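You operate a simulated robot arm through the tools that you are given. There is no shell and no other tool. Be economical: measure what you need, move in short steps, check, and stop when the job is done.

The job below is to be done with a simulated two-armed robot. You get a single attempt, and the scene is never put back.

JOB
Put the lid on the sieves, clamp them and shake till the sand covers the pan's line.
Fine: clamp with the yellow bar and open it again at the end. Where these are worked on the way, their far stop is far enough and under half their travel is too little: yellow bar.

Only the result counts: the job must be done as asked and must still hold three seconds after the hand-in. Knocking over, shifting, dropping, spilling or breaking anything else fails it. A push-on lid holds only when it is set on centred and level and pressed home; a screw cap is set on level and turned clockwise until tight.

ROBOT AND FRAMES
Two 6-joint arms with fingered hands on one trunk, on a base that drives. Base frame: it is fixed to the floor where the robot stands at the start and does not move with it; the origin is under the middle of the robot, x ahead of it, y to its left, z up. Units: m, rad, N and s.
The left shoulder is at the start at [0.07, 0.191, 1.451], the right one opposite. With the tool pointing down near the work surface each hand reaches from about 0.48 to 0.92 m from the robot's upright axis, wherever it stands, measured 20 degrees to its own side. Places, roughly: blue stand [0.7, -0.2, 0.9]; yellow bar [0.7, -0.1, 1.1]; yellow sieve top [0.7, -0.2, 1]. Payload 4.7 kg a hand.
The TCP of each hand is the grasp point between the finger pads, 0.036 m short of the fingertips. In the tool frame z runs along the fingers and y along their closing line. The gripper opens to 0.12 m. The gripper's body begins 0.042 m behind the TCP. The gripper is a hand of 5 fingers: y runs from the thumb to the fingers, the wrist lies at [-0.018, -0.113, -0.198] in the tool frame.
Orientation is told as [roll, pitch, yaw] about the base's x, y, z axes, in that order, counted from this pose: with the fingers straight down and the wrist toward the robot, the tool's x, y and z point along [0, 1, 0], [1, 0, 0] and [0, 0, -1] of the base frame.

CONTROLS
- The arms move only by the tool drive_tool. It takes "left_plan", "right_plan" or both (then of equal length, played together; a hand with none holds still); each is text: rows parted by semicolons, each of 6 numbers parted by spaces: the turn, a rotation vector about the tool's x, y, z in rad, then the shift along the tool's x, y, z in m. In form: rx ry rz dx dy dz; .... A call has 1 to 12 rows; each row shifts and turns the commanded pose from where the row before left it, along the tool's axes as they then stand. Each row takes 0.2 s and may step no farther than 0.05 m and 0.15 rad from the row before; otherwise, the whole call is refused. Where a pose cannot be reached the arm comes as near as it can. A force on the tool above 40 N (or 10 N above the force at the start of the call, whichever is more), or a blocked arm, ends the call early, and 0.2 s more pass. In this call time passes only in rows, and 0.2 s behind the last. It gives the time, the measured TCP pose, the force on the tool (base axes), the opening and the grip force at its end, in the units of the frame above (readings bear some noise), with the torque about the TCP (base axes, N m) and any sound that the robot's microphone picked up.
- Cameras (640 x 400 px; columns grow to the right, rows downward): "scene" is now at [0.1278, -0.0263, 1.6586]; the picture's right is [-0.22, -0.97, 0.00], its down [-0.73, 0.17, -0.66] and it looks along [0.65, -0.15, -0.75] (base axes); focal length 270 px, centre (320, 200). "left" rides on the left gripper at [-0.072, -0.091, -0.144] in its tool frame; the picture's right is [-0.80, -0.28, 0.52], its down [0.53, -0.73, 0.42] and it looks along [0.27, 0.62, 0.74] (tool axes); focal length 234 px, centre (320, 200). "right" rides on the right gripper at [0.073, -0.091, -0.143] in its tool frame; the picture's right is [-0.80, 0.28, -0.53], its down [-0.53, -0.73, 0.42] and it looks along [-0.27, 0.62, 0.74] (tool axes); focal length 234 px, centre (320, 200). There is no depth. A picture from a camera that has moved, and an enlarged one, comes with that camera's place and axes in the base frame and with its lens. The place of the scene camera against the robot may be out by one fixed shift of up to 0.012 m in any direction.
- capture(camera): a new picture of that camera. The clock stands still meanwhile.
- lift_body(by): slides the trunk up (or, below 0, down) by that many m; the arms and the scene camera ride with it, the base frame stays. It gives what a move gives, with no picture.
- base_move(legs): drives the robot by 1 to 6 legs, each [ahead, left, turn to the left] in m, m and rad, along the robot's own axes; the way and the turn of a leg run together, so that a leg with both is an arc; at most 1.5 m and 3.142 rad a leg. The arms and the cameras ride along, it lands a little off, and it stops where it bumps. It gives what a move gives.
- move_fingers(index, middle, ring, little, thumb_bend, thumb_turn, hand): sets how far each is bent, from 0 (flat) to 1 (curled in); at 0.3 the hand is open as for a grip, at 0.7 the pads meet at the TCP. One left out holds its place. A second passes; each finger stops where it meets its share of the squeeze, and holds until it gets a number again. It is the only way to open and close the hand. It gives what a move gives, with no picture; readings hold the bend of each and the force on index, middle, ring, little, thumb and palm. thumb_turn goes from beside the hand (0) to across from the fingers (1), as for a grip.
- pan_tilt(pan, tilt): turns the head with the scene camera to pan (to the left, within 1.501 rad either way) and tilt (down, from -0.506 to 1.204), counted from straight ahead of the robot. It gives what a move gives.
- enlarge(camera, box): a new picture of the part [left, top, right, bottom] of that camera's present view, enlarged. The clock stands still meanwhile.
- finish_job(): hands the job in; it is judged then, once.

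Work in short steps. Places have to be worked out from the pictures, the camera data and where the tool is seen: move nearer, look again, correct. Check each grasp and each placing, and mend what went wrong. You have 120 turns and 100 pictures in all, those below and enlarged ones among them. Open the grippers and draw the arms clear of the work before you hand the job in, unless the task says otherwise; then end with one line.

The tools are called after "Emit:" as name(argument=value, ...) on one line, values as JSON. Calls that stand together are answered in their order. drive_tool: Moves the arms, as the interface text tells. Its arguments: {"type":"object","properties":{"left_plan":{"type":"string"},"right_plan":{"type":"string"}},"required":[]} The other tools are called the same way: lift_body (by) slides the trunk up or down; move_fingers (index, middle, ring, little, thumb_bend, thumb_turn, hand) moves the fingers one by one; base_move (legs) drives the base; pan_tilt (pan, tilt) turns the head that bears the scene camera; capture (camera) takes a picture; enlarge (camera, box) takes an enlarged picture of a part of a camera's view; finish_job () hands the job in.

At the start:

```text
time: 0.0
left_tool_pos: [0.689, 0.1658, 1.2385]
left_orientation: [0.0, -0.001, -0.002]
left_wrist_force: [1.1, -0.3, 0.0]
left_moment: [0.03, -0.01, 0.01]
left_gripper_width: 0.1196
left_gripper_force: 0.1
left_shape: jaw
left_bend: [0.3, 0.3, 0.3, 0.3, 0.3, 0.98]
left_finger forces: [0.1, 0.0, 0.1, 0.0, 0.0, 0.1]
right_tool_pos: [0.6097, -0.3602, 1.2729]
right_orientation: [0.002, 0.0, 0.0]
right_wrist_force: [-0.3, -0.3, 0.3]
right_moment: [0.06, 0.01, -0.02]
right_gripper_width: 0.1195
right_gripper_force: 0.1
right_shape: jaw
right_bend: [0.3, 0.3, 0.3, 0.3, 0.3, 0.98]
right_finger forces: [0.1, 0.0, 0.0, 0.0, 0.1, 0.0]
trunk travel left (down, up): [-0.928, 0.012]
robot x, y, heading: [0.0003, -0.0036, 0.001]
head pan, tilt: [-0.225, 0.845]
```

scene: 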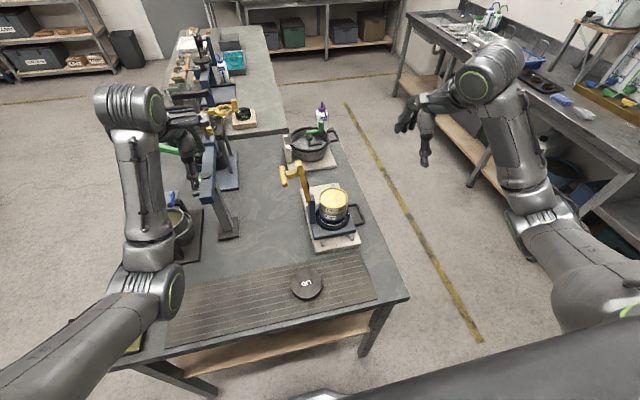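
right: 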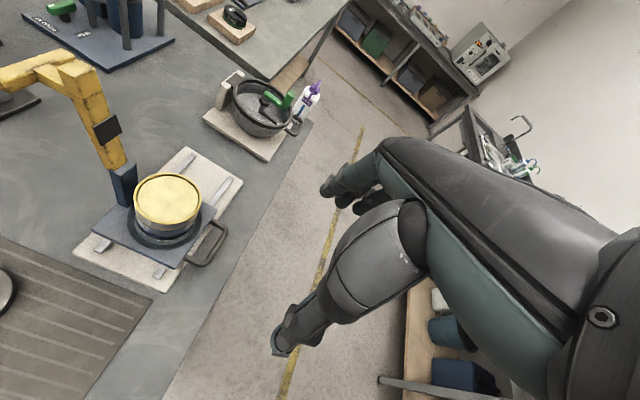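
left: 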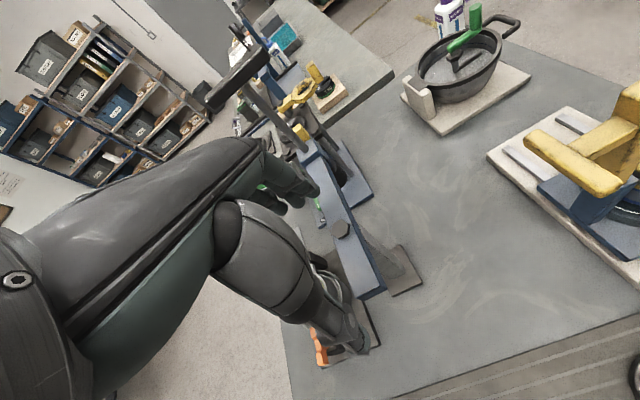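

The stand with the yellow sieve and yellow bar is ahead to the right, and the black disc marked "UN" nearer to me looks like the lid. I'll enlarge both for detail.

Emit:
enlarge(camera="scene", box=[260, 150, 400, 310])

Emit:
enlarge(camera="right", box=[0, 30, 260, 300])

```text
2.50 times, centred on (330, 230) of scene
camera zoom: at [0.1278, -0.0263, 1.6586], right [-0.22, -0.97, 0.0], down [-0.73, 0.17, -0.66], along [0.65, -0.15, -0.75], focal length 676 px, centre (295, 125)
```

zoom: 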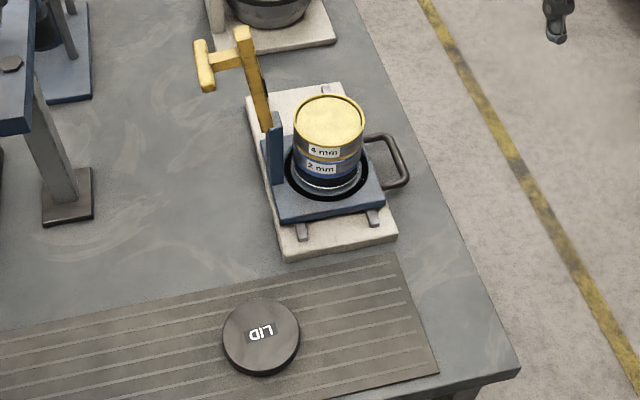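

```text
1.48 times, centred on (130, 165) of right
camera zoom: at [0.5191, -0.2875, 1.417], right [0.28, -0.8, 0.53], down [-0.73, -0.53, -0.42], along [0.62, -0.27, -0.74], focal length 347 px, centre (602, 252)
```

zoom: 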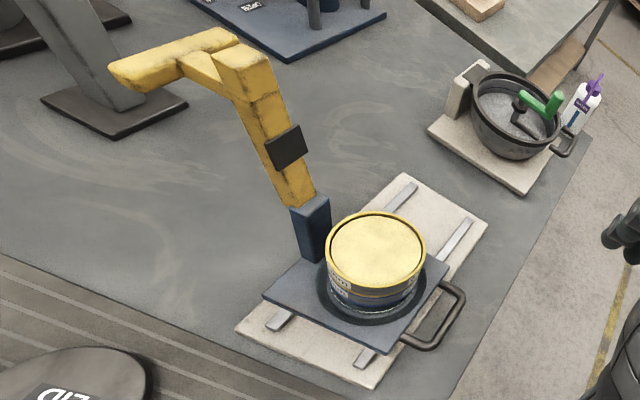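

Stack top is near [0.694, -0.201, 1.0], the lid near [0.48, -0.067, 0.87], at the inner limit of reach. I'll back off 0.1 m and tilt the head for a good view.

Emit:
base_move(legs=[[-0.1, 0, 0]])

Emit:
capture(camera="scene")

Emit:
enlarge(camera="right", box=[80, 100, 280, 240])

```text
time: 1.2
left_tool_pos: [0.5913, 0.1661, 1.2372]
left_orientation: [0.0, 0.0, -0.002]
left_wrist_force: [-0.5, 0.1, 0.9]
left_moment: [0.0, 0.03, 0.01]
left_gripper_width: 0.1198
left_gripper_force: 0.1
left_shape: jaw
left_bend: [0.3, 0.3, 0.3, 0.3, 0.3, 0.98]
left_finger forces: [0.1, 0.1, 0.0, 0.0, 0.1, 0.0]
right_tool_pos: [0.5115, -0.3609, 1.2715]
right_orientation: [0.0, 0.003, -0.001]
right_wrist_force: [-0.2, -0.2, -0.4]
right_moment: [0.0, 0.02, 0.0]
right_gripper_width: 0.1198
right_gripper_force: 0.0
right_shape: jaw
right_bend: [0.3, 0.3, 0.3, 0.3, 0.3, 0.98]
right_finger forces: [0.1, 0.1, 0.0, 0.0, 0.0, 0.0]
trunk travel left (down, up): [-0.928, 0.012]
robot x, y, heading: [-0.0993, -0.0009, 0.003]
head pan, tilt: [-0.225, 0.845]
```

```text
94 pictures are left
camera scene: at [0.031, -0.0264, 1.6581], right [-0.22, -0.97, 0.0], down [-0.73, 0.17, -0.66], along [0.65, -0.15, -0.75], focal length 270 px, centre (320, 200)
```

scene: 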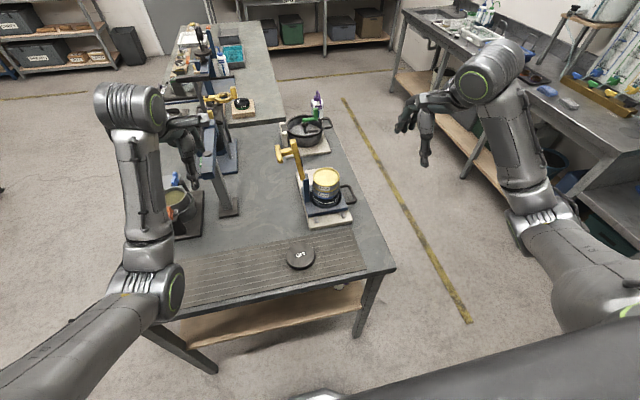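

```text
2.86 times, centred on (180, 170) of right
camera zoom: at [0.4216, -0.2878, 1.4156], right [0.28, -0.8, 0.52], down [-0.73, -0.53, -0.42], along [0.62, -0.27, -0.74], focal length 669 px, centre (720, 286)
```

zoom: 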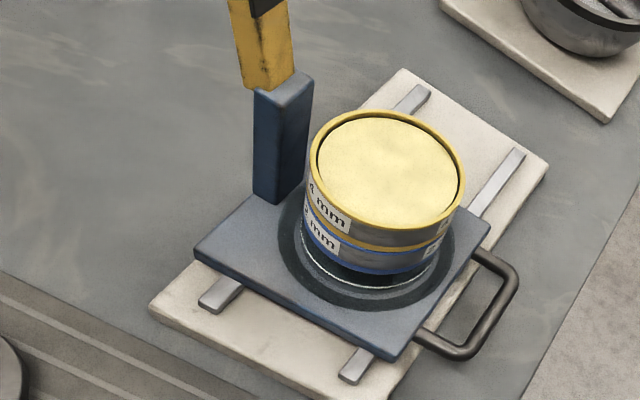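

Triangulation gives lid centre ≈ [0.48, -0.067, 0.88], stack top z ≈ 1.0, bar handle end ≈ [0.646, -0.05, 1.147]. I move the right hand over the lid at z≈1.05.

Emit:
drive_tool(right_plan="0 0 0 0.0367 -0.004 0.0275;0 0 0 0.0367 -0.004 0.0275;0 0 0 0.0367 -0.004 0.0275;0 0 0 0.0367 -0.004 0.0275;0 0 0 0.0367 -0.004 0.0275;0 0 0 0.0367 -0.004 0.0275;0 0 0 0.0367 -0.004 0.0275;0 0 0 0.0367 -0.004 0.0275")

Emit:
capture(camera="right")

Emit:
capture(camera="scene")

```text
time: 2.9
left_tool_pos: [0.5891, 0.1643, 1.2386]
left_orientation: [0.0, -0.002, -0.002]
left_wrist_force: [0.2, -0.4, 0.5]
left_moment: [0.03, 0.02, 0.02]
left_gripper_width: 0.1196
left_gripper_force: 0.0
left_shape: jaw
left_bend: [0.3, 0.3, 0.3, 0.3, 0.3, 0.98]
left_finger forces: [0.0, 0.1, 0.0, 0.1, 0.1, 0.0]
right_tool_pos: [0.511, -0.2125, 1.0567]
right_orientation: [-0.209, -0.048, -0.052]
right_wrist_force: [-0.4, -0.3, 0.2]
right_moment: [0.05, 0.01, -0.02]
right_gripper_width: 0.12
right_gripper_force: 0.0
right_shape: jaw
right_bend: [0.3, 0.3, 0.3, 0.3, 0.3, 0.98]
right_finger forces: [0.0, 0.1, 0.0, 0.0, 0.0, 0.0]
right hand out of reach, approached as far as the arm can: row 1, 2, 8
trunk travel left (down, up): [-0.928, 0.012]
robot x, y, heading: [-0.1, -0.0023, 0.003]
head pan, tilt: [-0.225, 0.845]
stopped in row 8 (right hand): the arm was blocked; the commanded pose is now the measured one
```

```text
92 pictures are left
camera right: at [0.4209, -0.1075, 1.1777], right [0.21, -0.69, 0.69], down [-0.75, -0.57, -0.34], along [0.63, -0.45, -0.64], focal length 234 px, centre (320, 200)
```

right: 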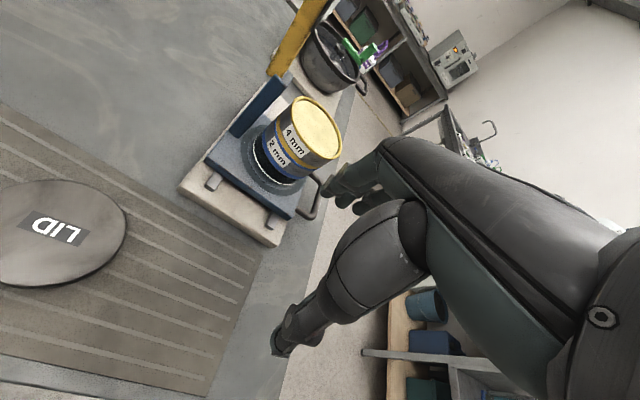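

```text
91 pictures are left
camera scene: at [0.0278, -0.0296, 1.6585], right [-0.22, -0.97, 0.0], down [-0.73, 0.17, -0.66], along [0.65, -0.15, -0.75], focal length 270 px, centre (320, 200)
```

scene: 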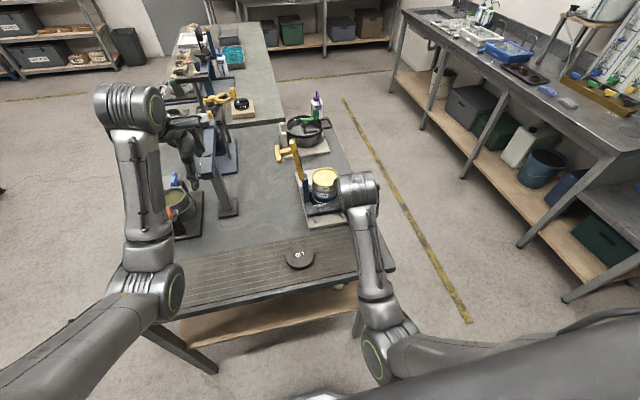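

The right arm can't reach that far across its body, so I'll shift the base left. First I raise and straighten the right hand, and draw the left hand back and up to clear the rig.

Emit:
drive_tool(right_plan="0 0 0 -0.02 0 -0.03;0 0 0 -0.02 0 -0.03;0.016 0.07 -0.017 -0.02 0 -0.03;0.016 0.07 -0.017 -0.02 0 -0.03;0.016 0.07 -0.017 -0.02 0 -0.03;0 0 0 0 0 -0.03", left_plan="0 0 0 0 -0.01 -0.03;0 0 0 0 -0.01 -0.03;0 0 0 0 -0.01 -0.03;0 0 0 0 -0.01 -0.03;0 0 0 0 -0.01 -0.03;0 0 0 0 -0.01 -0.02")

Emit:
capture(camera="left")

```text
time: 4.3
left_tool_pos: [0.6489, 0.1666, 1.3265]
left_orientation: [-0.003, -0.003, -0.002]
left_wrist_force: [-0.1, -0.3, 0.0]
left_moment: [-0.03, 0.0, -0.01]
left_gripper_width: 0.1197
left_gripper_force: 0.1
left_shape: jaw
left_bend: [0.3, 0.3, 0.3, 0.3, 0.3, 0.98]
left_finger forces: [0.0, 0.0, 0.1, 0.0, 0.0, 0.0]
left hand out of reach, approached as far as the arm can: row 1, 2, 3, 4, 5, 6
right_tool_pos: [0.5246, -0.3041, 1.2248]
right_orientation: [0.002, 0.001, -0.002]
right_wrist_force: [0.4, 0.5, -0.3]
right_moment: [-0.01, 0.02, 0.02]
right_gripper_width: 0.1196
right_gripper_force: 0.1
right_shape: jaw
right_bend: [0.3, 0.3, 0.3, 0.3, 0.3, 0.98]
right_finger forces: [0.0, 0.0, 0.1, 0.0, 0.1, 0.0]
right hand out of reach, approached as far as the arm can: row 4, 5, 6
trunk travel left (down, up): [-0.928, 0.012]
robot x, y, heading: [-0.0994, 0.0028, 0.002]
head pan, tilt: [-0.225, 0.845]
```

```text
90 pictures are left
camera left: at [0.5568, 0.0943, 1.469], right [-0.28, -0.8, -0.53], down [-0.73, 0.53, -0.43], along [0.62, 0.26, -0.74], focal length 234 px, centre (320, 200)
```

left: 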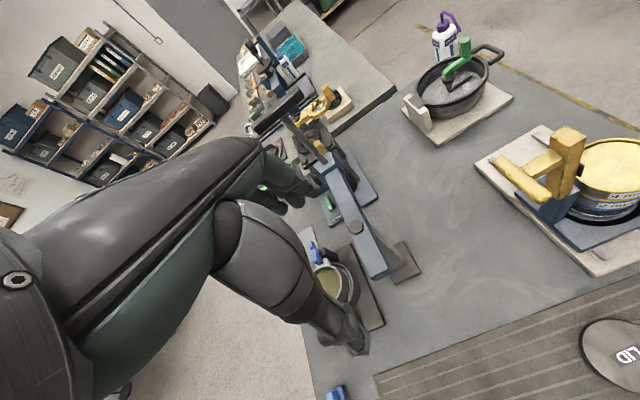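

Left hand is at z≈1.33, rig beam at z≈1.1, so there's clearance. I drive the base left 0.16 and ahead 0.04.

Emit:
base_move(legs=[[0, 0.16, 0], [0.04, 0, 0]])

Emit:
capture(camera="scene")

Emit:
capture(camera="right")

```text
time: 6.2
left_tool_pos: [0.6794, 0.3226, 1.331]
left_orientation: [-0.001, -0.012, -0.004]
left_wrist_force: [-1.8, -0.3, 0.4]
left_moment: [0.01, -0.12, 0.0]
left_gripper_width: 0.1199
left_gripper_force: 0.0
left_shape: jaw
left_bend: [0.3, 0.3, 0.3, 0.3, 0.3, 0.98]
left_finger forces: [0.0, 0.0, 0.1, 0.0, 0.0, 0.0]
right_tool_pos: [0.5547, -0.1467, 1.2285]
right_orientation: [0.003, -0.006, -0.005]
right_wrist_force: [-0.8, 0.2, 0.7]
right_moment: [0.01, -0.11, 0.03]
right_gripper_width: 0.1198
right_gripper_force: 0.0
right_shape: jaw
right_bend: [0.3, 0.3, 0.3, 0.3, 0.3, 0.98]
right_finger forces: [0.0, 0.0, 0.1, 0.1, 0.1, 0.1]
trunk travel left (down, up): [-0.928, 0.012]
robot x, y, heading: [-0.0646, 0.1582, -0.003]
head pan, tilt: [-0.225, 0.845]
```

```text
89 pictures are left
camera scene: at [0.0548, 0.1307, 1.6597], right [-0.22, -0.97, 0.0], down [-0.72, 0.17, -0.67], along [0.65, -0.15, -0.74], focal length 270 px, centre (320, 200)
```

scene: 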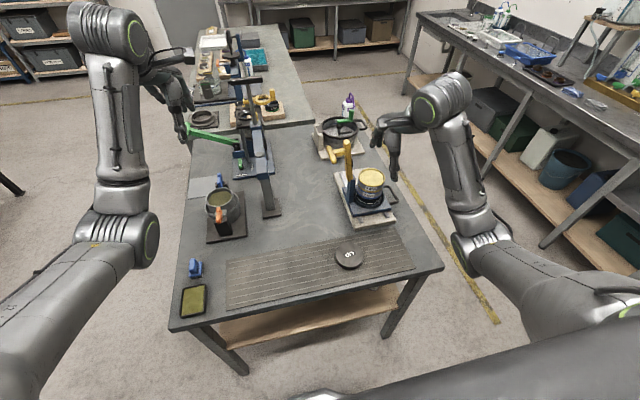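

```text
88 pictures are left
camera right: at [0.4645, -0.0739, 1.3715], right [0.27, -0.81, 0.53], down [-0.73, -0.53, -0.43], along [0.62, -0.27, -0.73], focal length 234 px, centre (320, 200)
```

right: 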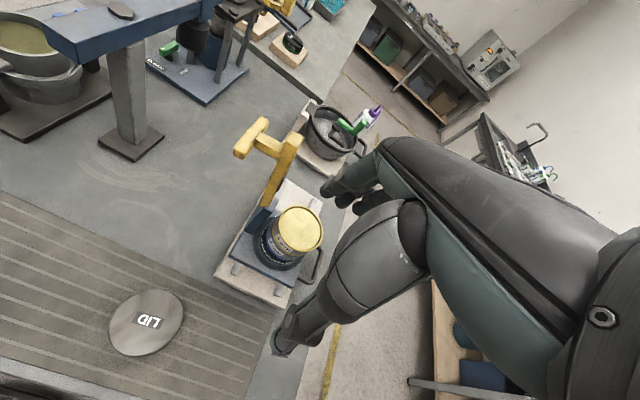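

The lid is at about [0.482, -0.06]. I move the right hand above it to z≈1.05 and look again.

Emit:
drive_tool(right_plan="0 0 0 0.017 -0.0146 0.0356;0 0 0 0.017 -0.0146 0.0356;0 0 0 0.017 -0.0146 0.0356;0 0 0 0.017 -0.0146 0.0356;0 0 0 0.017 -0.0146 0.0356")

Emit:
capture(camera="right")

Emit:
enlarge(camera="scene", box=[290, 140, 430, 290])

```text
time: 7.4
left_tool_pos: [0.6865, 0.3249, 1.3284]
left_orientation: [0.0, -0.007, -0.003]
left_wrist_force: [-1.0, 1.3, -0.6]
left_moment: [-0.03, -0.05, -0.04]
left_gripper_width: 0.1199
left_gripper_force: 0.1
left_shape: jaw
left_bend: [0.3, 0.3, 0.3, 0.3, 0.3, 0.98]
left_finger forces: [0.1, 0.0, 0.0, 0.0, 0.0, 0.1]
right_tool_pos: [0.4879, -0.0619, 1.0474]
right_orientation: [-0.002, -0.001, -0.004]
right_wrist_force: [0.0, -0.2, 0.4]
right_moment: [0.0, -0.06, -0.01]
right_gripper_width: 0.1197
right_gripper_force: 0.0
right_shape: jaw
right_bend: [0.3, 0.3, 0.3, 0.3, 0.3, 0.98]
right_finger forces: [0.0, 0.1, 0.0, 0.0, 0.0, 0.0]
trunk travel left (down, up): [-0.928, 0.012]
robot x, y, heading: [-0.0662, 0.157, 0.004]
head pan, tilt: [-0.225, 0.845]
```

```text
87 pictures are left
camera right: at [0.3987, 0.0116, 1.1897], right [0.28, -0.8, 0.53], down [-0.73, -0.53, -0.42], along [0.62, -0.27, -0.74], focal length 234 px, centre (320, 200)
```

right: 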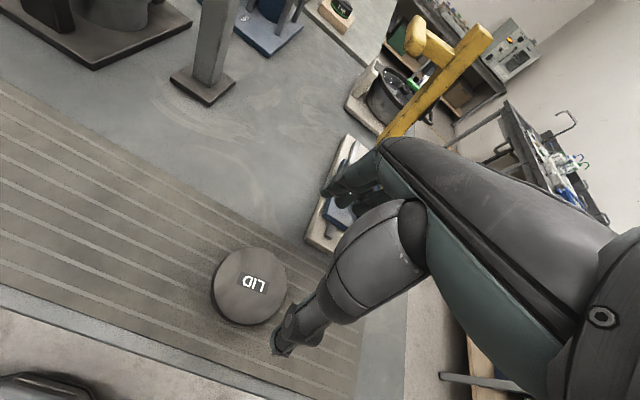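

```text
2.67 times, centred on (360, 215) of scene
camera zoom: at [0.0629, 0.1336, 1.659], right [-0.22, -0.97, 0.0], down [-0.73, 0.17, -0.67], along [0.65, -0.15, -0.75], focal length 721 px, centre (213, 160)
```

zoom: 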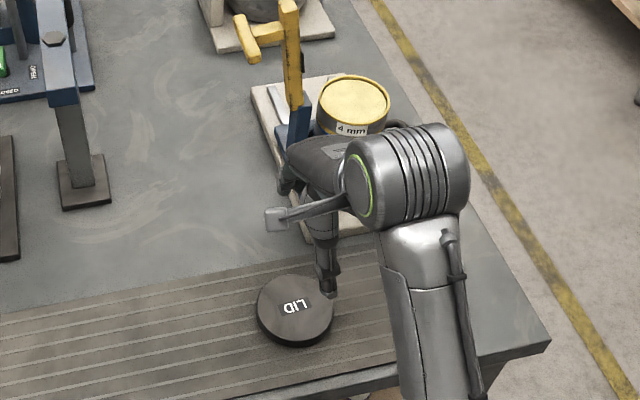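

Lid top centre works out at ≈[0.478, -0.054, 0.881], Ø≈0.096. I centre over it and descend to z≈0.93, then check clearance.

Emit:
drive_tool(right_plan="0 0 0 0.0075 -0.0095 0.03;0 0 0 0 0 0.03;0 0 0 0 0 0.03;0 0 0 0 0 0.027")

Emit:
capture(camera="right")

Emit:
enlarge(camera="scene", box=[300, 180, 420, 280])

```text
time: 8.4
left_tool_pos: [0.6883, 0.3232, 1.3258]
left_orientation: [-0.002, -0.005, -0.002]
left_wrist_force: [-0.1, -0.5, -0.5]
left_moment: [0.0, 0.05, 0.0]
left_gripper_width: 0.1198
left_gripper_force: 0.1
left_shape: jaw
left_bend: [0.3, 0.3, 0.3, 0.3, 0.3, 0.98]
left_finger forces: [0.0, 0.1, 0.0, 0.0, 0.0, 0.0]
right_tool_pos: [0.479, -0.0544, 0.9289]
right_orientation: [0.001, 0.001, -0.006]
right_wrist_force: [-0.6, 0.1, -0.4]
right_moment: [0.0, -0.01, -0.06]
right_gripper_width: 0.1197
right_gripper_force: 0.0
right_shape: jaw
right_bend: [0.3, 0.3, 0.3, 0.3, 0.3, 0.98]
right_finger forces: [0.1, 0.0, 0.0, 0.0, 0.0, 0.0]
trunk travel left (down, up): [-0.928, 0.012]
robot x, y, heading: [-0.0646, 0.1564, 0.001]
head pan, tilt: [-0.225, 0.845]
```

```text
85 pictures are left
camera right: at [0.3899, 0.0193, 1.0727], right [0.28, -0.81, 0.52], down [-0.74, -0.53, -0.42], along [0.62, -0.27, -0.74], focal length 234 px, centre (320, 200)
```

right: 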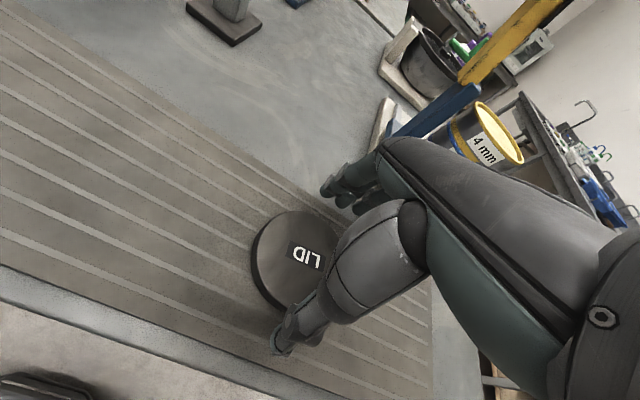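

```text
4.00 times, centred on (360, 230) of scene
camera zoom: at [0.066, 0.1325, 1.6586], right [-0.22, -0.97, 0.0], down [-0.73, 0.17, -0.66], along [0.65, -0.15, -0.75], focal length 1082 px, centre (160, 80)
```

zoom: 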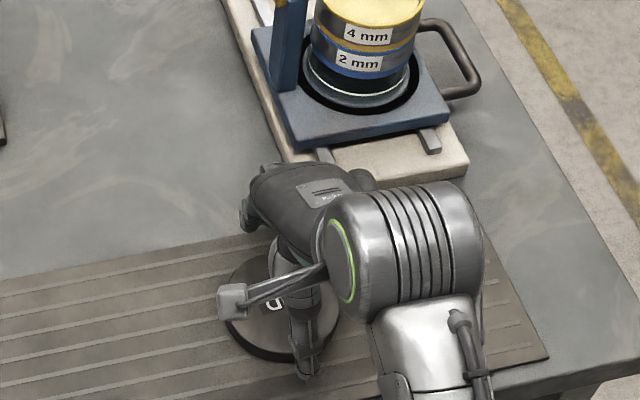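

Alignment holds. I lower until the fingertips are just above the mat.

Emit:
drive_tool(right_plan="0 0 0 -0.001 -0.001 0.015;0 0 0 0 0 0.01;0 0 0 0 0 0.005")

Emit:
capture(camera="right")

```text
time: 9.2
left_tool_pos: [0.6868, 0.3247, 1.3261]
left_orientation: [-0.001, -0.004, -0.002]
left_wrist_force: [0.2, -0.4, 0.1]
left_moment: [-0.01, -0.03, -0.02]
left_gripper_width: 0.1198
left_gripper_force: 0.1
left_shape: jaw
left_bend: [0.3, 0.3, 0.3, 0.3, 0.3, 0.98]
left_finger forces: [0.1, 0.1, 0.0, 0.0, 0.1, 0.1]
right_tool_pos: [0.4786, -0.0545, 0.9005]
right_orientation: [-0.001, -0.003, -0.005]
right_wrist_force: [-1.2, -0.3, 5.5]
right_moment: [-0.05, -0.39, -0.02]
right_gripper_width: 0.1194
right_gripper_force: 0.0
right_shape: jaw
right_bend: [0.3, 0.3, 0.3, 0.3, 0.3, 0.98]
right_finger forces: [0.1, 5.8, 0.2, 0.0, 0.0, 0.1]
trunk travel left (down, up): [-0.928, 0.012]
robot x, y, heading: [-0.058, 0.1605, 0.0]
head pan, tilt: [-0.225, 0.845]
```

```text
83 pictures are left
camera right: at [0.3886, 0.0187, 1.0432], right [0.28, -0.81, 0.53], down [-0.73, -0.53, -0.43], along [0.62, -0.27, -0.74], focal length 234 px, centre (320, 200)
```

right: 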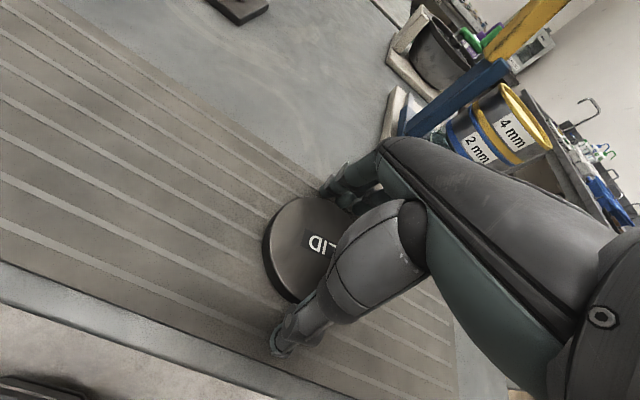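

The middle fingertip touches the mat (tip z≈0.8645). I back off 3 mm and close gently.

Emit:
drive_tool(right_plan="0 0 0 0 0 -0.003")

Emit:
move_fingers(hand="right", index=0.45, middle=0.45, ring=0.45, little=0.45, thumb_bend=0.45)

Emit:
capture(camera="right")

```text
time: 9.6
left_tool_pos: [0.6886, 0.3234, 1.3252]
left_orientation: [0.0, -0.004, -0.003]
left_wrist_force: [1.0, 0.7, 0.2]
left_moment: [-0.01, -0.02, -0.01]
left_gripper_width: 0.12
left_gripper_force: 0.1
left_shape: jaw
left_bend: [0.3, 0.3, 0.3, 0.3, 0.3, 0.98]
left_finger forces: [0.0, 0.0, 0.1, 0.0, 0.0, 0.0]
right_tool_pos: [0.4786, -0.0545, 0.9013]
right_orientation: [0.002, 0.006, -0.006]
right_wrist_force: [0.5, 0.1, -0.4]
right_moment: [0.01, 0.01, 0.01]
right_gripper_width: 0.1199
right_gripper_force: 0.0
right_shape: jaw
right_bend: [0.3, 0.3, 0.3, 0.3, 0.3, 0.98]
right_finger forces: [0.0, 0.3, 0.0, 0.0, 0.1, 0.0]
trunk travel left (down, up): [-0.928, 0.012]
robot x, y, heading: [-0.0587, 0.1596, -0.003]
head pan, tilt: [-0.225, 0.845]
```

```text
time: 10.6
left_tool_pos: [0.6862, 0.3249, 1.326]
left_orientation: [-0.002, -0.006, -0.004]
left_wrist_force: [0.1, -0.6, 0.2]
left_moment: [-0.01, -0.01, -0.01]
left_gripper_width: 0.1194
left_gripper_force: 0.0
left_shape: jaw
left_bend: [0.3, 0.3, 0.3, 0.3, 0.3, 0.98]
left_finger forces: [0.0, 0.0, 0.0, 0.1, 0.0, 0.0]
right_tool_pos: [0.4797, -0.0537, 0.9035]
right_orientation: [0.0, -0.002, -0.005]
right_wrist_force: [4.9, 1.5, 17.8]
right_moment: [-0.21, -1.37, 0.04]
right_gripper_width: 0.0906
right_gripper_force: 13.8
right_shape: fingers
right_bend: [0.41, 0.38, 0.45, 0.45, 0.41, 0.97]
right_finger forces: [4.8, 19.1, 0.0, 0.0, 4.4, 0.0]
trunk travel left (down, up): [-0.928, 0.012]
robot x, y, heading: [-0.0575, 0.159, -0.005]
head pan, tilt: [-0.225, 0.845]
```

```text
82 pictures are left
camera right: at [0.3891, 0.0197, 1.0469], right [0.28, -0.81, 0.53], down [-0.73, -0.53, -0.43], along [0.62, -0.27, -0.74], focal length 234 px, centre (320, 200)
```

right: 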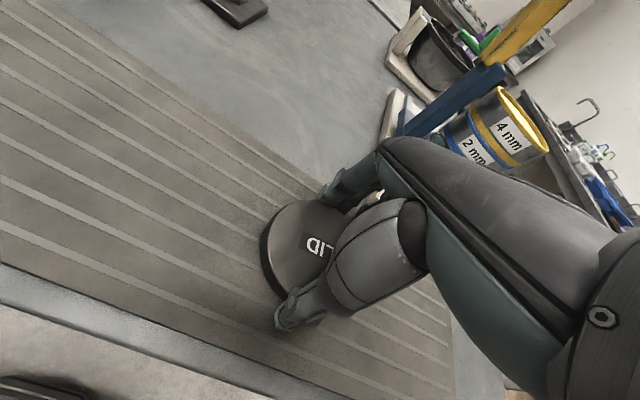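

The middle finger is pressing on the mat as it bends; index and thumb touch the rim. I raise 5 mm to relieve, then continue closing.

Emit:
drive_tool(right_plan="0 0 0 0 0 -0.004")

Emit:
move_fingers(hand="right", index=0.5, middle=0.5, ring=0.5, little=0.5, thumb_bend=0.5)

Emit:
capture(camera="right")

```text
time: 11.0
left_tool_pos: [0.688, 0.3248, 1.3254]
left_orientation: [-0.001, -0.005, 0.0]
left_wrist_force: [0.0, 0.0, 0.2]
left_moment: [0.02, 0.03, -0.01]
left_gripper_width: 0.1196
left_gripper_force: 0.0
left_shape: jaw
left_bend: [0.3, 0.3, 0.3, 0.3, 0.3, 0.98]
left_finger forces: [0.1, 0.0, 0.1, 0.0, 0.0, 0.0]
right_tool_pos: [0.4779, -0.0555, 0.9052]
right_orientation: [0.001, 0.007, -0.005]
right_wrist_force: [4.5, 1.1, 5.8]
right_moment: [-0.08, -0.67, 0.14]
right_gripper_width: 0.0909
right_gripper_force: 8.4
right_shape: fingers
right_bend: [0.41, 0.39, 0.45, 0.45, 0.41, 0.97]
right_finger forces: [4.6, 8.2, 0.0, 0.1, 4.5, 0.1]
trunk travel left (down, up): [-0.928, 0.012]
robot x, y, heading: [-0.0603, 0.1587, 0.003]
head pan, tilt: [-0.225, 0.845]
```

```text
time: 12.0
left_tool_pos: [0.6873, 0.3238, 1.3246]
left_orientation: [-0.002, -0.005, -0.004]
left_wrist_force: [-0.5, -0.9, 0.7]
left_moment: [0.03, 0.0, 0.02]
left_gripper_width: 0.1197
left_gripper_force: 0.0
left_shape: jaw
left_bend: [0.3, 0.3, 0.3, 0.3, 0.3, 0.98]
left_finger forces: [0.0, 0.1, 0.0, 0.0, 0.0, 0.1]
right_tool_pos: [0.48, -0.0556, 0.9057]
right_orientation: [-0.001, 0.003, -0.006]
right_wrist_force: [0.9, 0.7, 3.3]
right_moment: [-0.03, -0.35, 0.06]
right_gripper_width: 0.0895
right_gripper_force: 14.3
right_shape: fingers
right_bend: [0.43, 0.44, 0.49, 0.5, 0.42, 0.97]
right_finger forces: [7.7, 8.4, 0.5, 0.0, 11.9, 0.1]
trunk travel left (down, up): [-0.928, 0.012]
robot x, y, heading: [-0.0619, 0.1564, -0.009]
head pan, tilt: [-0.225, 0.845]
```

```text
81 pictures are left
camera right: at [0.3894, 0.0191, 1.0495], right [0.28, -0.81, 0.52], down [-0.74, -0.53, -0.42], along [0.62, -0.27, -0.74], focal length 234 px, centre (320, 200)
```

right: 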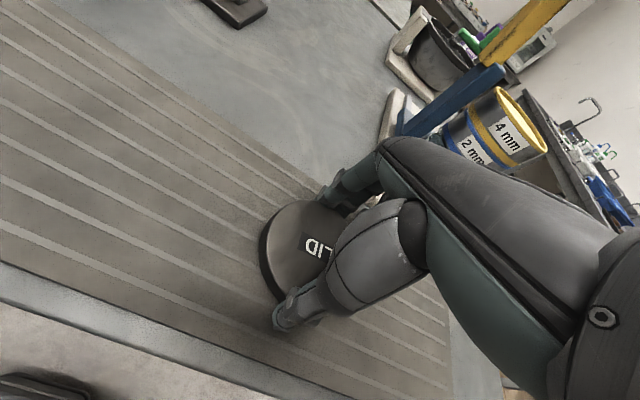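

Index, middle and thumb now grip the rim. I tighten a bit more and lift slightly to test.

Emit:
move_fingers(hand="right", index=0.58, middle=0.58, ring=0.58, little=0.58, thumb_bend=0.56)

Emit:
drive_tool(right_plan="0 0 0 0 0 -0.02;0 0 0 0 0 -0.03;0 0 0 0 0 -0.04;0 0 0 0 0 -0.04")

Emit:
capture(camera="right")

Emit:
enlarge(camera="scene", box=[300, 140, 460, 280])

```text
time: 13.0
left_tool_pos: [0.6879, 0.3244, 1.3258]
left_orientation: [-0.003, -0.006, -0.004]
left_wrist_force: [-0.1, 0.5, 0.2]
left_moment: [0.01, 0.03, 0.02]
left_gripper_width: 0.1197
left_gripper_force: 0.0
left_shape: jaw
left_bend: [0.3, 0.3, 0.3, 0.3, 0.3, 0.98]
left_finger forces: [0.0, 0.1, 0.0, 0.0, 0.0, 0.1]
right_tool_pos: [0.4796, -0.0554, 0.9063]
right_orientation: [0.0, 0.003, -0.005]
right_wrist_force: [3.3, 0.0, 5.1]
right_moment: [-0.06, -0.51, 0.08]
right_gripper_width: 0.0888
right_gripper_force: 23.1
right_shape: fingers
right_bend: [0.46, 0.47, 0.54, 0.57, 0.41, 0.96]
right_finger forces: [10.8, 12.9, 2.3, 0.1, 19.2, 0.0]
trunk travel left (down, up): [-0.928, 0.012]
robot x, y, heading: [-0.0624, 0.1598, 0.001]
head pan, tilt: [-0.225, 0.845]
```

```text
time: 14.0
left_tool_pos: [0.6876, 0.3226, 1.3256]
left_orientation: [-0.002, -0.004, -0.004]
left_wrist_force: [-0.2, -0.5, -0.3]
left_moment: [0.0, 0.03, 0.01]
left_gripper_width: 0.1198
left_gripper_force: 0.0
left_shape: jaw
left_bend: [0.3, 0.3, 0.3, 0.3, 0.3, 0.98]
left_finger forces: [0.1, 0.1, 0.0, 0.0, 0.1, 0.0]
right_tool_pos: [0.4796, -0.0547, 1.0364]
right_orientation: [0.0, 0.002, -0.004]
right_wrist_force: [-0.4, 0.6, -1.6]
right_moment: [-0.02, -0.04, 0.03]
right_gripper_width: 0.0887
right_gripper_force: 20.1
right_shape: fingers
right_bend: [0.47, 0.49, 0.55, 0.57, 0.41, 0.96]
right_finger forces: [9.9, 7.9, 2.0, 0.0, 20.3, 0.1]
trunk travel left (down, up): [-0.928, 0.012]
robot x, y, heading: [-0.059, 0.1563, -0.0]
head pan, tilt: [-0.225, 0.845]
```

```text
80 pictures are left
camera right: at [0.3907, 0.0178, 1.1803], right [0.28, -0.81, 0.52], down [-0.74, -0.53, -0.42], along [0.62, -0.27, -0.74], focal length 234 px, centre (320, 200)
```

right: 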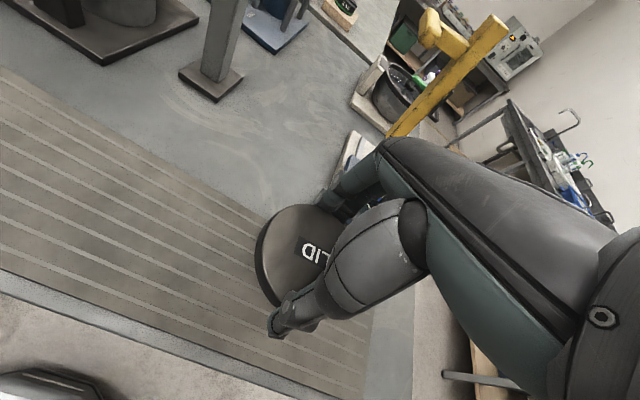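

```text
2.86 times, centred on (380, 210) of scene
camera zoom: at [0.0669, 0.1323, 1.6584], right [-0.22, -0.97, 0.0], down [-0.73, 0.17, -0.66], along [0.65, -0.15, -0.75], focal length 773 px, centre (149, 171)
```

zoom: 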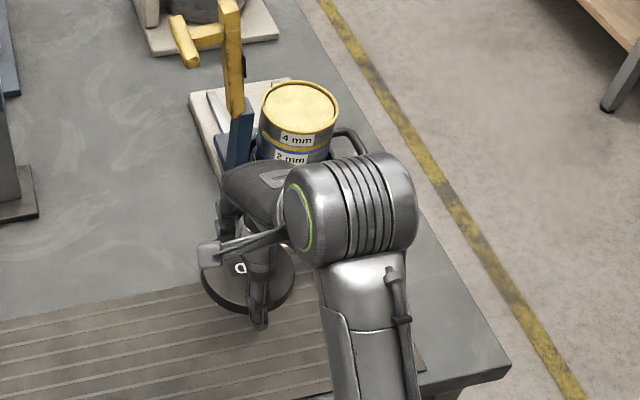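

Lid is lifted and held. I now move at height to be in front of the stack (y≈-0.195, x≈0.58, z≈1.11), then look.

Emit:
drive_tool(right_plan="0 0 0 -0.035 0 -0.0185;0 0 0 -0.035 0 -0.0185;0 0 0 -0.035 0 -0.0185;0 0 0 -0.035 0 -0.0185;0 0 0 0 0.033 0;0 0 0 0 0.033 0;0 0 0 0 0.033 0")

Emit:
capture(camera="right")

Emit:
enlarge(camera="scene", box=[320, 120, 440, 240])

```text
time: 15.6
left_tool_pos: [0.6906, 0.3219, 1.3248]
left_orientation: [0.0, -0.004, -0.002]
left_wrist_force: [-0.9, -1.3, 0.2]
left_moment: [0.01, -0.01, -0.01]
left_gripper_width: 0.1197
left_gripper_force: 0.2
left_shape: jaw
left_bend: [0.3, 0.3, 0.3, 0.3, 0.3, 0.98]
left_finger forces: [0.0, 0.0, 0.1, 0.0, 0.0, 0.0]
right_tool_pos: [0.5786, -0.1975, 1.1076]
right_orientation: [0.001, 0.003, -0.004]
right_wrist_force: [-0.6, 0.3, -0.8]
right_moment: [-0.01, -0.02, 0.0]
right_gripper_width: 0.0889
right_gripper_force: 19.8
right_shape: fingers
right_bend: [0.47, 0.49, 0.55, 0.57, 0.41, 0.96]
right_finger forces: [9.9, 7.7, 2.0, 0.0, 19.9, 0.0]
trunk travel left (down, up): [-0.928, 0.012]
robot x, y, heading: [-0.0609, 0.1574, -0.002]
head pan, tilt: [-0.225, 0.845]
```

```text
78 pictures are left
camera right: at [0.4886, -0.1232, 1.2514], right [0.28, -0.81, 0.52], down [-0.74, -0.53, -0.42], along [0.62, -0.27, -0.74], focal length 234 px, centre (320, 200)
```

right: 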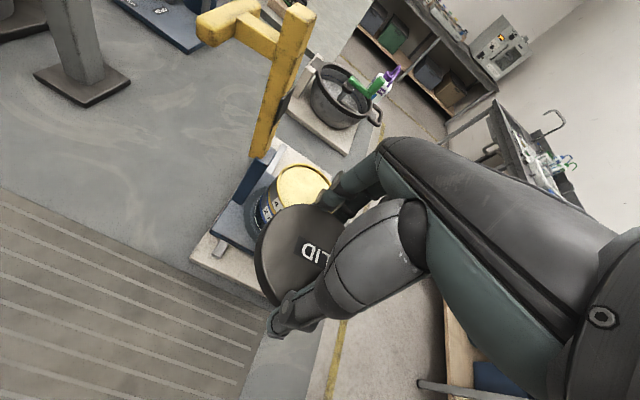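

```text
3.33 times, centred on (380, 180) of scene
camera zoom: at [0.0672, 0.1311, 1.6585], right [-0.23, -0.97, 0.0], down [-0.73, 0.17, -0.66], along [0.65, -0.15, -0.75], focal length 901 px, centre (120, 267)
```

zoom: 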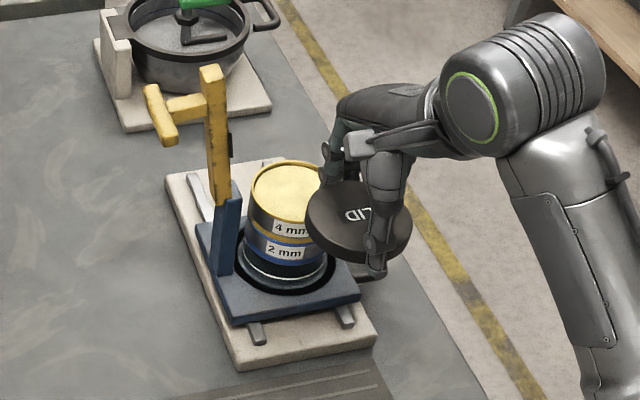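

The lid appears roughly level. I zoom in tightly to verify level and check the pan.

Emit:
enlarge(camera="scene", box=[360, 140, 410, 190])

Emit:
enlarge(camera="right", box=[220, 140, 360, 340])

```text
8.00 times, centred on (385, 165) of scene
camera zoom: at [0.0672, 0.1311, 1.6585], right [-0.23, -0.97, 0.0], down [-0.73, 0.17, -0.66], along [0.65, -0.15, -0.75], focal length 2164 px, centre (-200, 480)
```

zoom: 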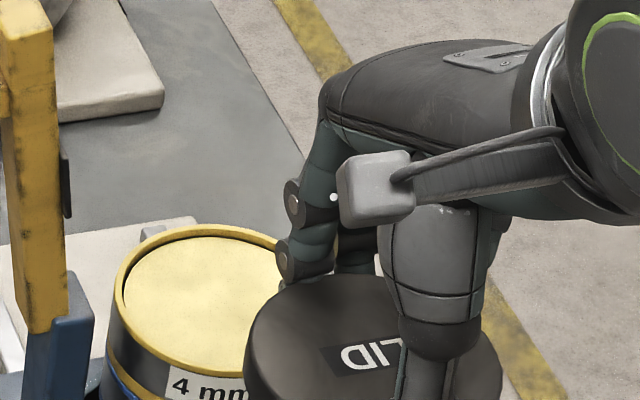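

```text
2.00 times, centred on (290, 240) of right
camera zoom: at [0.4886, -0.1232, 1.2514], right [0.28, -0.81, 0.52], down [-0.74, -0.53, -0.42], along [0.62, -0.27, -0.74], focal length 468 px, centre (380, 120)
```

zoom: 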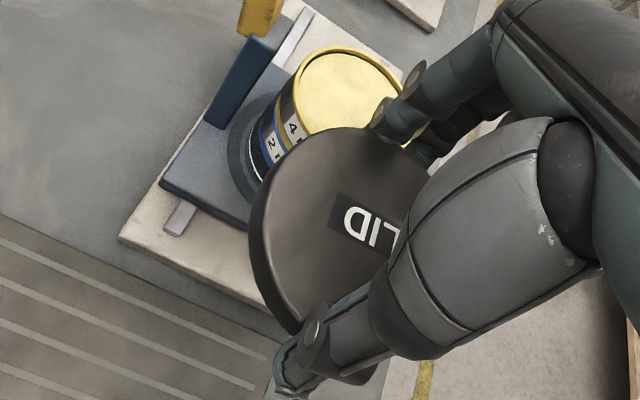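

Geometry: lid centre ≈ TCP + (-0.004, +0.0015); sieve top centre ≈ (0.699, -0.194, 1.0). I move the lid over the sieve at the same height and look.

Emit:
drive_tool(right_plan="0 0 0 0.002 0.03 0;0 0 0 0 0.03 0;0 0 0 0 0.03 0;0 0 0 0 0.033 0;0 0 0 0 0 0.02")

Emit:
enlarge(camera="right", box=[180, 100, 420, 360])

Emit:
enlarge(camera="scene", box=[330, 110, 430, 220])

```text
time: 16.8
left_tool_pos: [0.6895, 0.3232, 1.3265]
left_orientation: [0.0, -0.006, -0.004]
left_wrist_force: [0.0, -1.0, -0.1]
left_moment: [0.02, 0.0, -0.02]
left_gripper_width: 0.1197
left_gripper_force: 0.0
left_shape: jaw
left_bend: [0.3, 0.3, 0.3, 0.3, 0.3, 0.98]
left_finger forces: [0.0, 0.0, 0.0, 0.0, 0.1, 0.0]
right_tool_pos: [0.7032, -0.1952, 1.09]
right_orientation: [0.001, 0.004, -0.003]
right_wrist_force: [0.6, -0.2, -1.9]
right_moment: [0.02, -0.02, -0.01]
right_gripper_width: 0.0885
right_gripper_force: 19.5
right_shape: fingers
right_bend: [0.47, 0.49, 0.55, 0.57, 0.41, 0.96]
right_finger forces: [9.8, 7.7, 1.9, 0.0, 19.7, 0.0]
trunk travel left (down, up): [-0.928, 0.012]
robot x, y, heading: [-0.0606, 0.1595, -0.002]
head pan, tilt: [-0.225, 0.845]
```

```text
1.54 times, centred on (300, 230) of right
camera zoom: at [0.613, -0.1219, 1.233], right [0.28, -0.81, 0.52], down [-0.74, -0.53, -0.42], along [0.62, -0.27, -0.74], focal length 360 px, centre (351, 154)
```

zoom: 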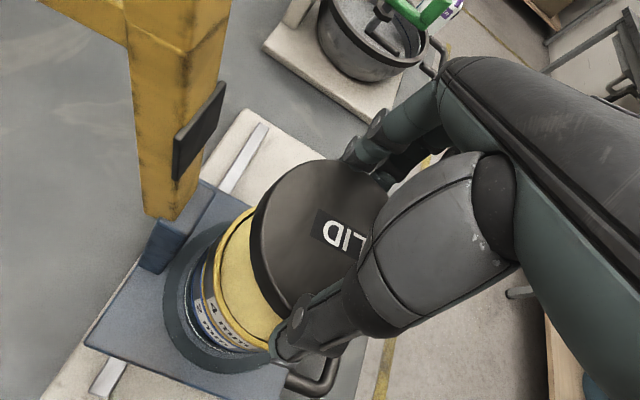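

```text
3.64 times, centred on (380, 165) of scene
camera zoom: at [0.0666, 0.1312, 1.6585], right [-0.22, -0.97, 0.0], down [-0.73, 0.17, -0.66], along [0.65, -0.15, -0.75], focal length 983 px, centre (102, 327)
```

zoom: 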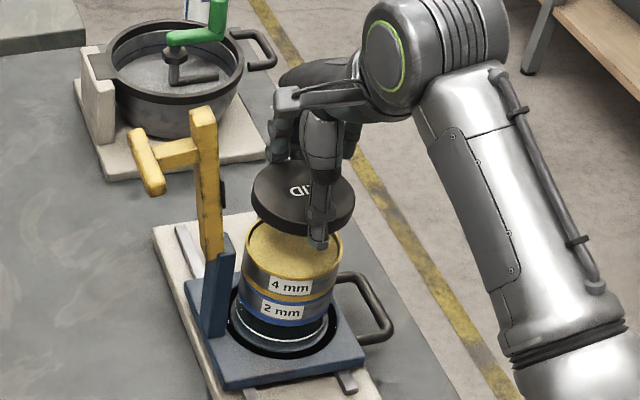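

Nearly aligned; estimates suggest the lid may be a few mm too far ahead. I zoom in for a precise check.

Emit:
enlarge(camera="scene", box=[380, 140, 440, 205])

Emit:
enlarge(camera="scene", box=[385, 150, 430, 200])

```text
6.15 times, centred on (410, 172) of scene
camera zoom: at [0.0666, 0.1312, 1.6585], right [-0.22, -0.97, 0.0], down [-0.73, 0.17, -0.66], along [0.65, -0.15, -0.75], focal length 1664 px, centre (-234, 369)
```

zoom: 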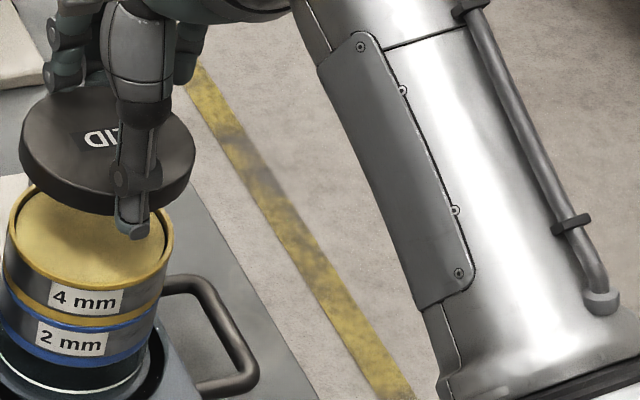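

```text
8.00 times, centred on (408, 175) of scene
camera zoom: at [0.0666, 0.1312, 1.6585], right [-0.22, -0.97, 0.0], down [-0.73, 0.17, -0.66], along [0.65, -0.15, -0.75], focal length 2164 px, centre (-380, 400)
```

zoom: 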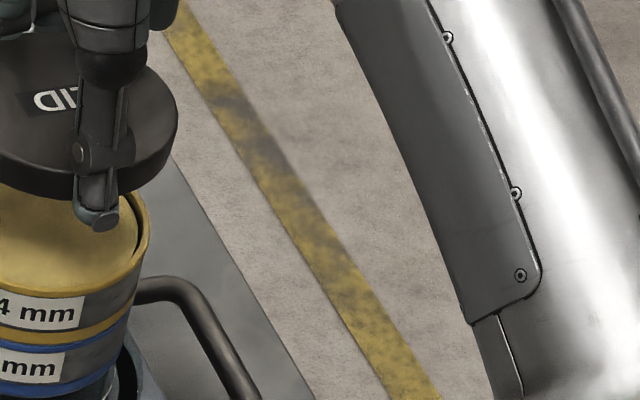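

Both views suggest shifting the lid about -7 mm in x and +3 mm in y. I do that, lowering to leave ~1.5–2 cm gap.

Emit:
drive_tool(right_plan="0 0 0 0.003 -0.007 0.01;0 0 0 0 0 0.013")

Emit:
enlarge(camera="right", box=[220, 170, 340, 320])

Emit:
enlarge(camera="scene", box=[365, 140, 415, 200])

```text
time: 17.4
left_tool_pos: [0.6886, 0.3236, 1.325]
left_orientation: [0.0, -0.005, -0.004]
left_wrist_force: [0.9, -0.5, 0.2]
left_moment: [0.0, 0.01, -0.02]
left_gripper_width: 0.1196
left_gripper_force: 0.0
left_shape: jaw
left_bend: [0.3, 0.3, 0.3, 0.3, 0.3, 0.98]
left_finger forces: [0.0, 0.0, 0.0, 0.1, 0.0, 0.0]
right_tool_pos: [0.6937, -0.1909, 1.0669]
right_orientation: [0.0, 0.004, -0.006]
right_wrist_force: [-1.0, -0.5, -2.0]
right_moment: [-0.01, 0.0, 0.02]
right_gripper_width: 0.0886
right_gripper_force: 19.4
right_shape: fingers
right_bend: [0.47, 0.49, 0.55, 0.57, 0.41, 0.96]
right_finger forces: [9.8, 7.9, 2.0, 0.1, 19.6, 0.1]
trunk travel left (down, up): [-0.928, 0.012]
robot x, y, heading: [-0.0598, 0.1604, -0.0]
head pan, tilt: [-0.225, 0.845]
```

```text
2.67 times, centred on (280, 245) of right
camera zoom: at [0.6053, -0.1182, 1.2103], right [0.28, -0.81, 0.52], down [-0.74, -0.53, -0.42], along [0.62, -0.27, -0.74], focal length 624 px, centre (427, 80)
```

zoom: 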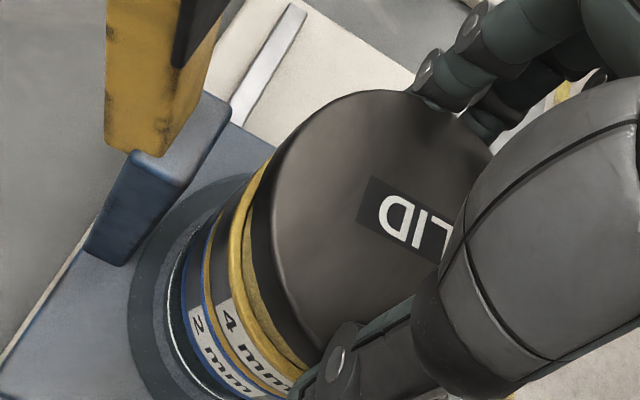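

```text
6.67 times, centred on (390, 170) of scene
camera zoom: at [0.0668, 0.1315, 1.6585], right [-0.22, -0.97, 0.0], down [-0.73, 0.17, -0.66], along [0.65, -0.15, -0.75], focal length 1803 px, centre (-147, 400)
```

zoom: 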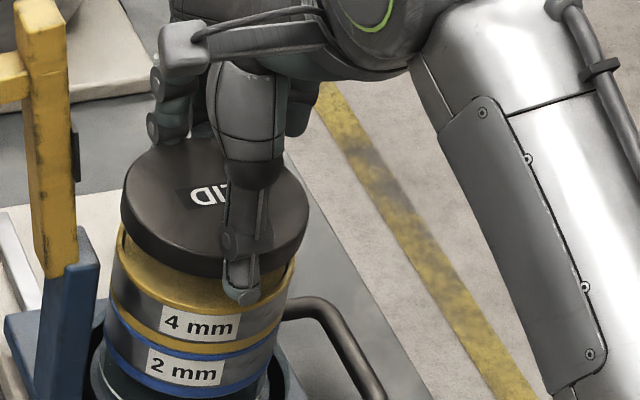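

Now aligned within ~1–2 mm in both views. I descend in small steps until contact.

Emit:
drive_tool(right_plan="0 0 0 0 0.001 0.006;0 0 0 0 0 0.004;0 0 0 0 0 0.003;0 0 0 0 0 0.002")

Emit:
enlarge(camera="right", box=[220, 170, 340, 320])

Emit:
enlarge(camera="scene", box=[365, 140, 415, 200])

```text
time: 18.4
left_tool_pos: [0.6879, 0.3233, 1.3251]
left_orientation: [-0.003, -0.005, -0.002]
left_wrist_force: [-0.7, 0.2, 0.0]
left_moment: [0.01, 0.0, -0.01]
left_gripper_width: 0.1196
left_gripper_force: 0.0
left_shape: jaw
left_bend: [0.3, 0.3, 0.3, 0.3, 0.3, 0.98]
left_finger forces: [0.1, 0.0, 0.0, 0.0, 0.0, 0.1]
right_tool_pos: [0.6961, -0.1897, 1.052]
right_orientation: [0.0, 0.002, -0.004]
right_wrist_force: [0.4, 0.4, -1.6]
right_moment: [-0.01, -0.03, -0.02]
right_gripper_width: 0.0886
right_gripper_force: 19.6
right_shape: fingers
right_bend: [0.47, 0.49, 0.55, 0.57, 0.41, 0.96]
right_finger forces: [9.8, 7.9, 2.0, 0.0, 19.6, 0.0]
trunk travel left (down, up): [-0.928, 0.012]
robot x, y, heading: [-0.0661, 0.1587, -0.006]
head pan, tilt: [-0.225, 0.845]
```

```text
2.67 times, centred on (280, 245) of right
camera zoom: at [0.6061, -0.1167, 1.1954], right [0.28, -0.81, 0.52], down [-0.74, -0.53, -0.42], along [0.62, -0.27, -0.74], focal length 624 px, centre (427, 80)
```

zoom: 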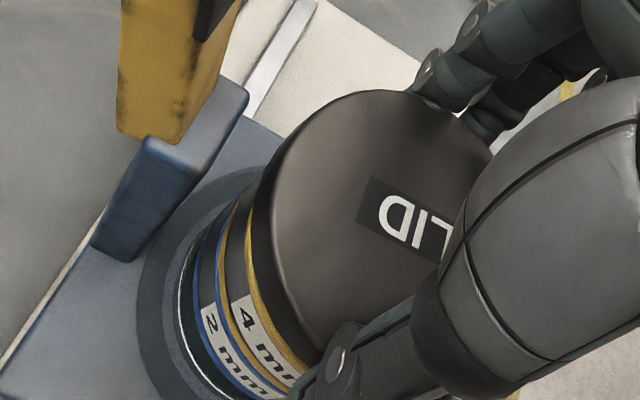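

```text
6.67 times, centred on (390, 170) of scene
camera zoom: at [0.0666, 0.1322, 1.6585], right [-0.22, -0.97, 0.0], down [-0.73, 0.17, -0.66], along [0.65, -0.15, -0.75], focal length 1803 px, centre (-147, 400)
```

zoom: 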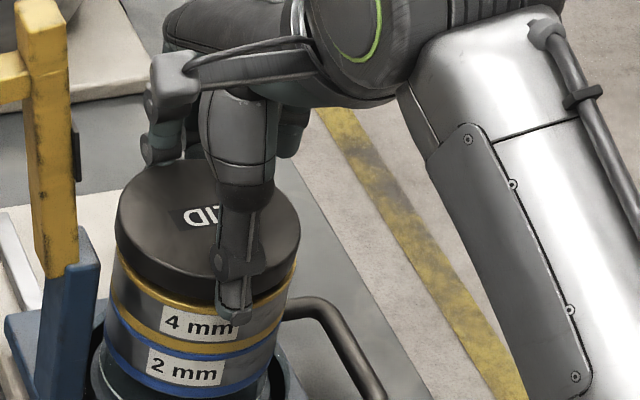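

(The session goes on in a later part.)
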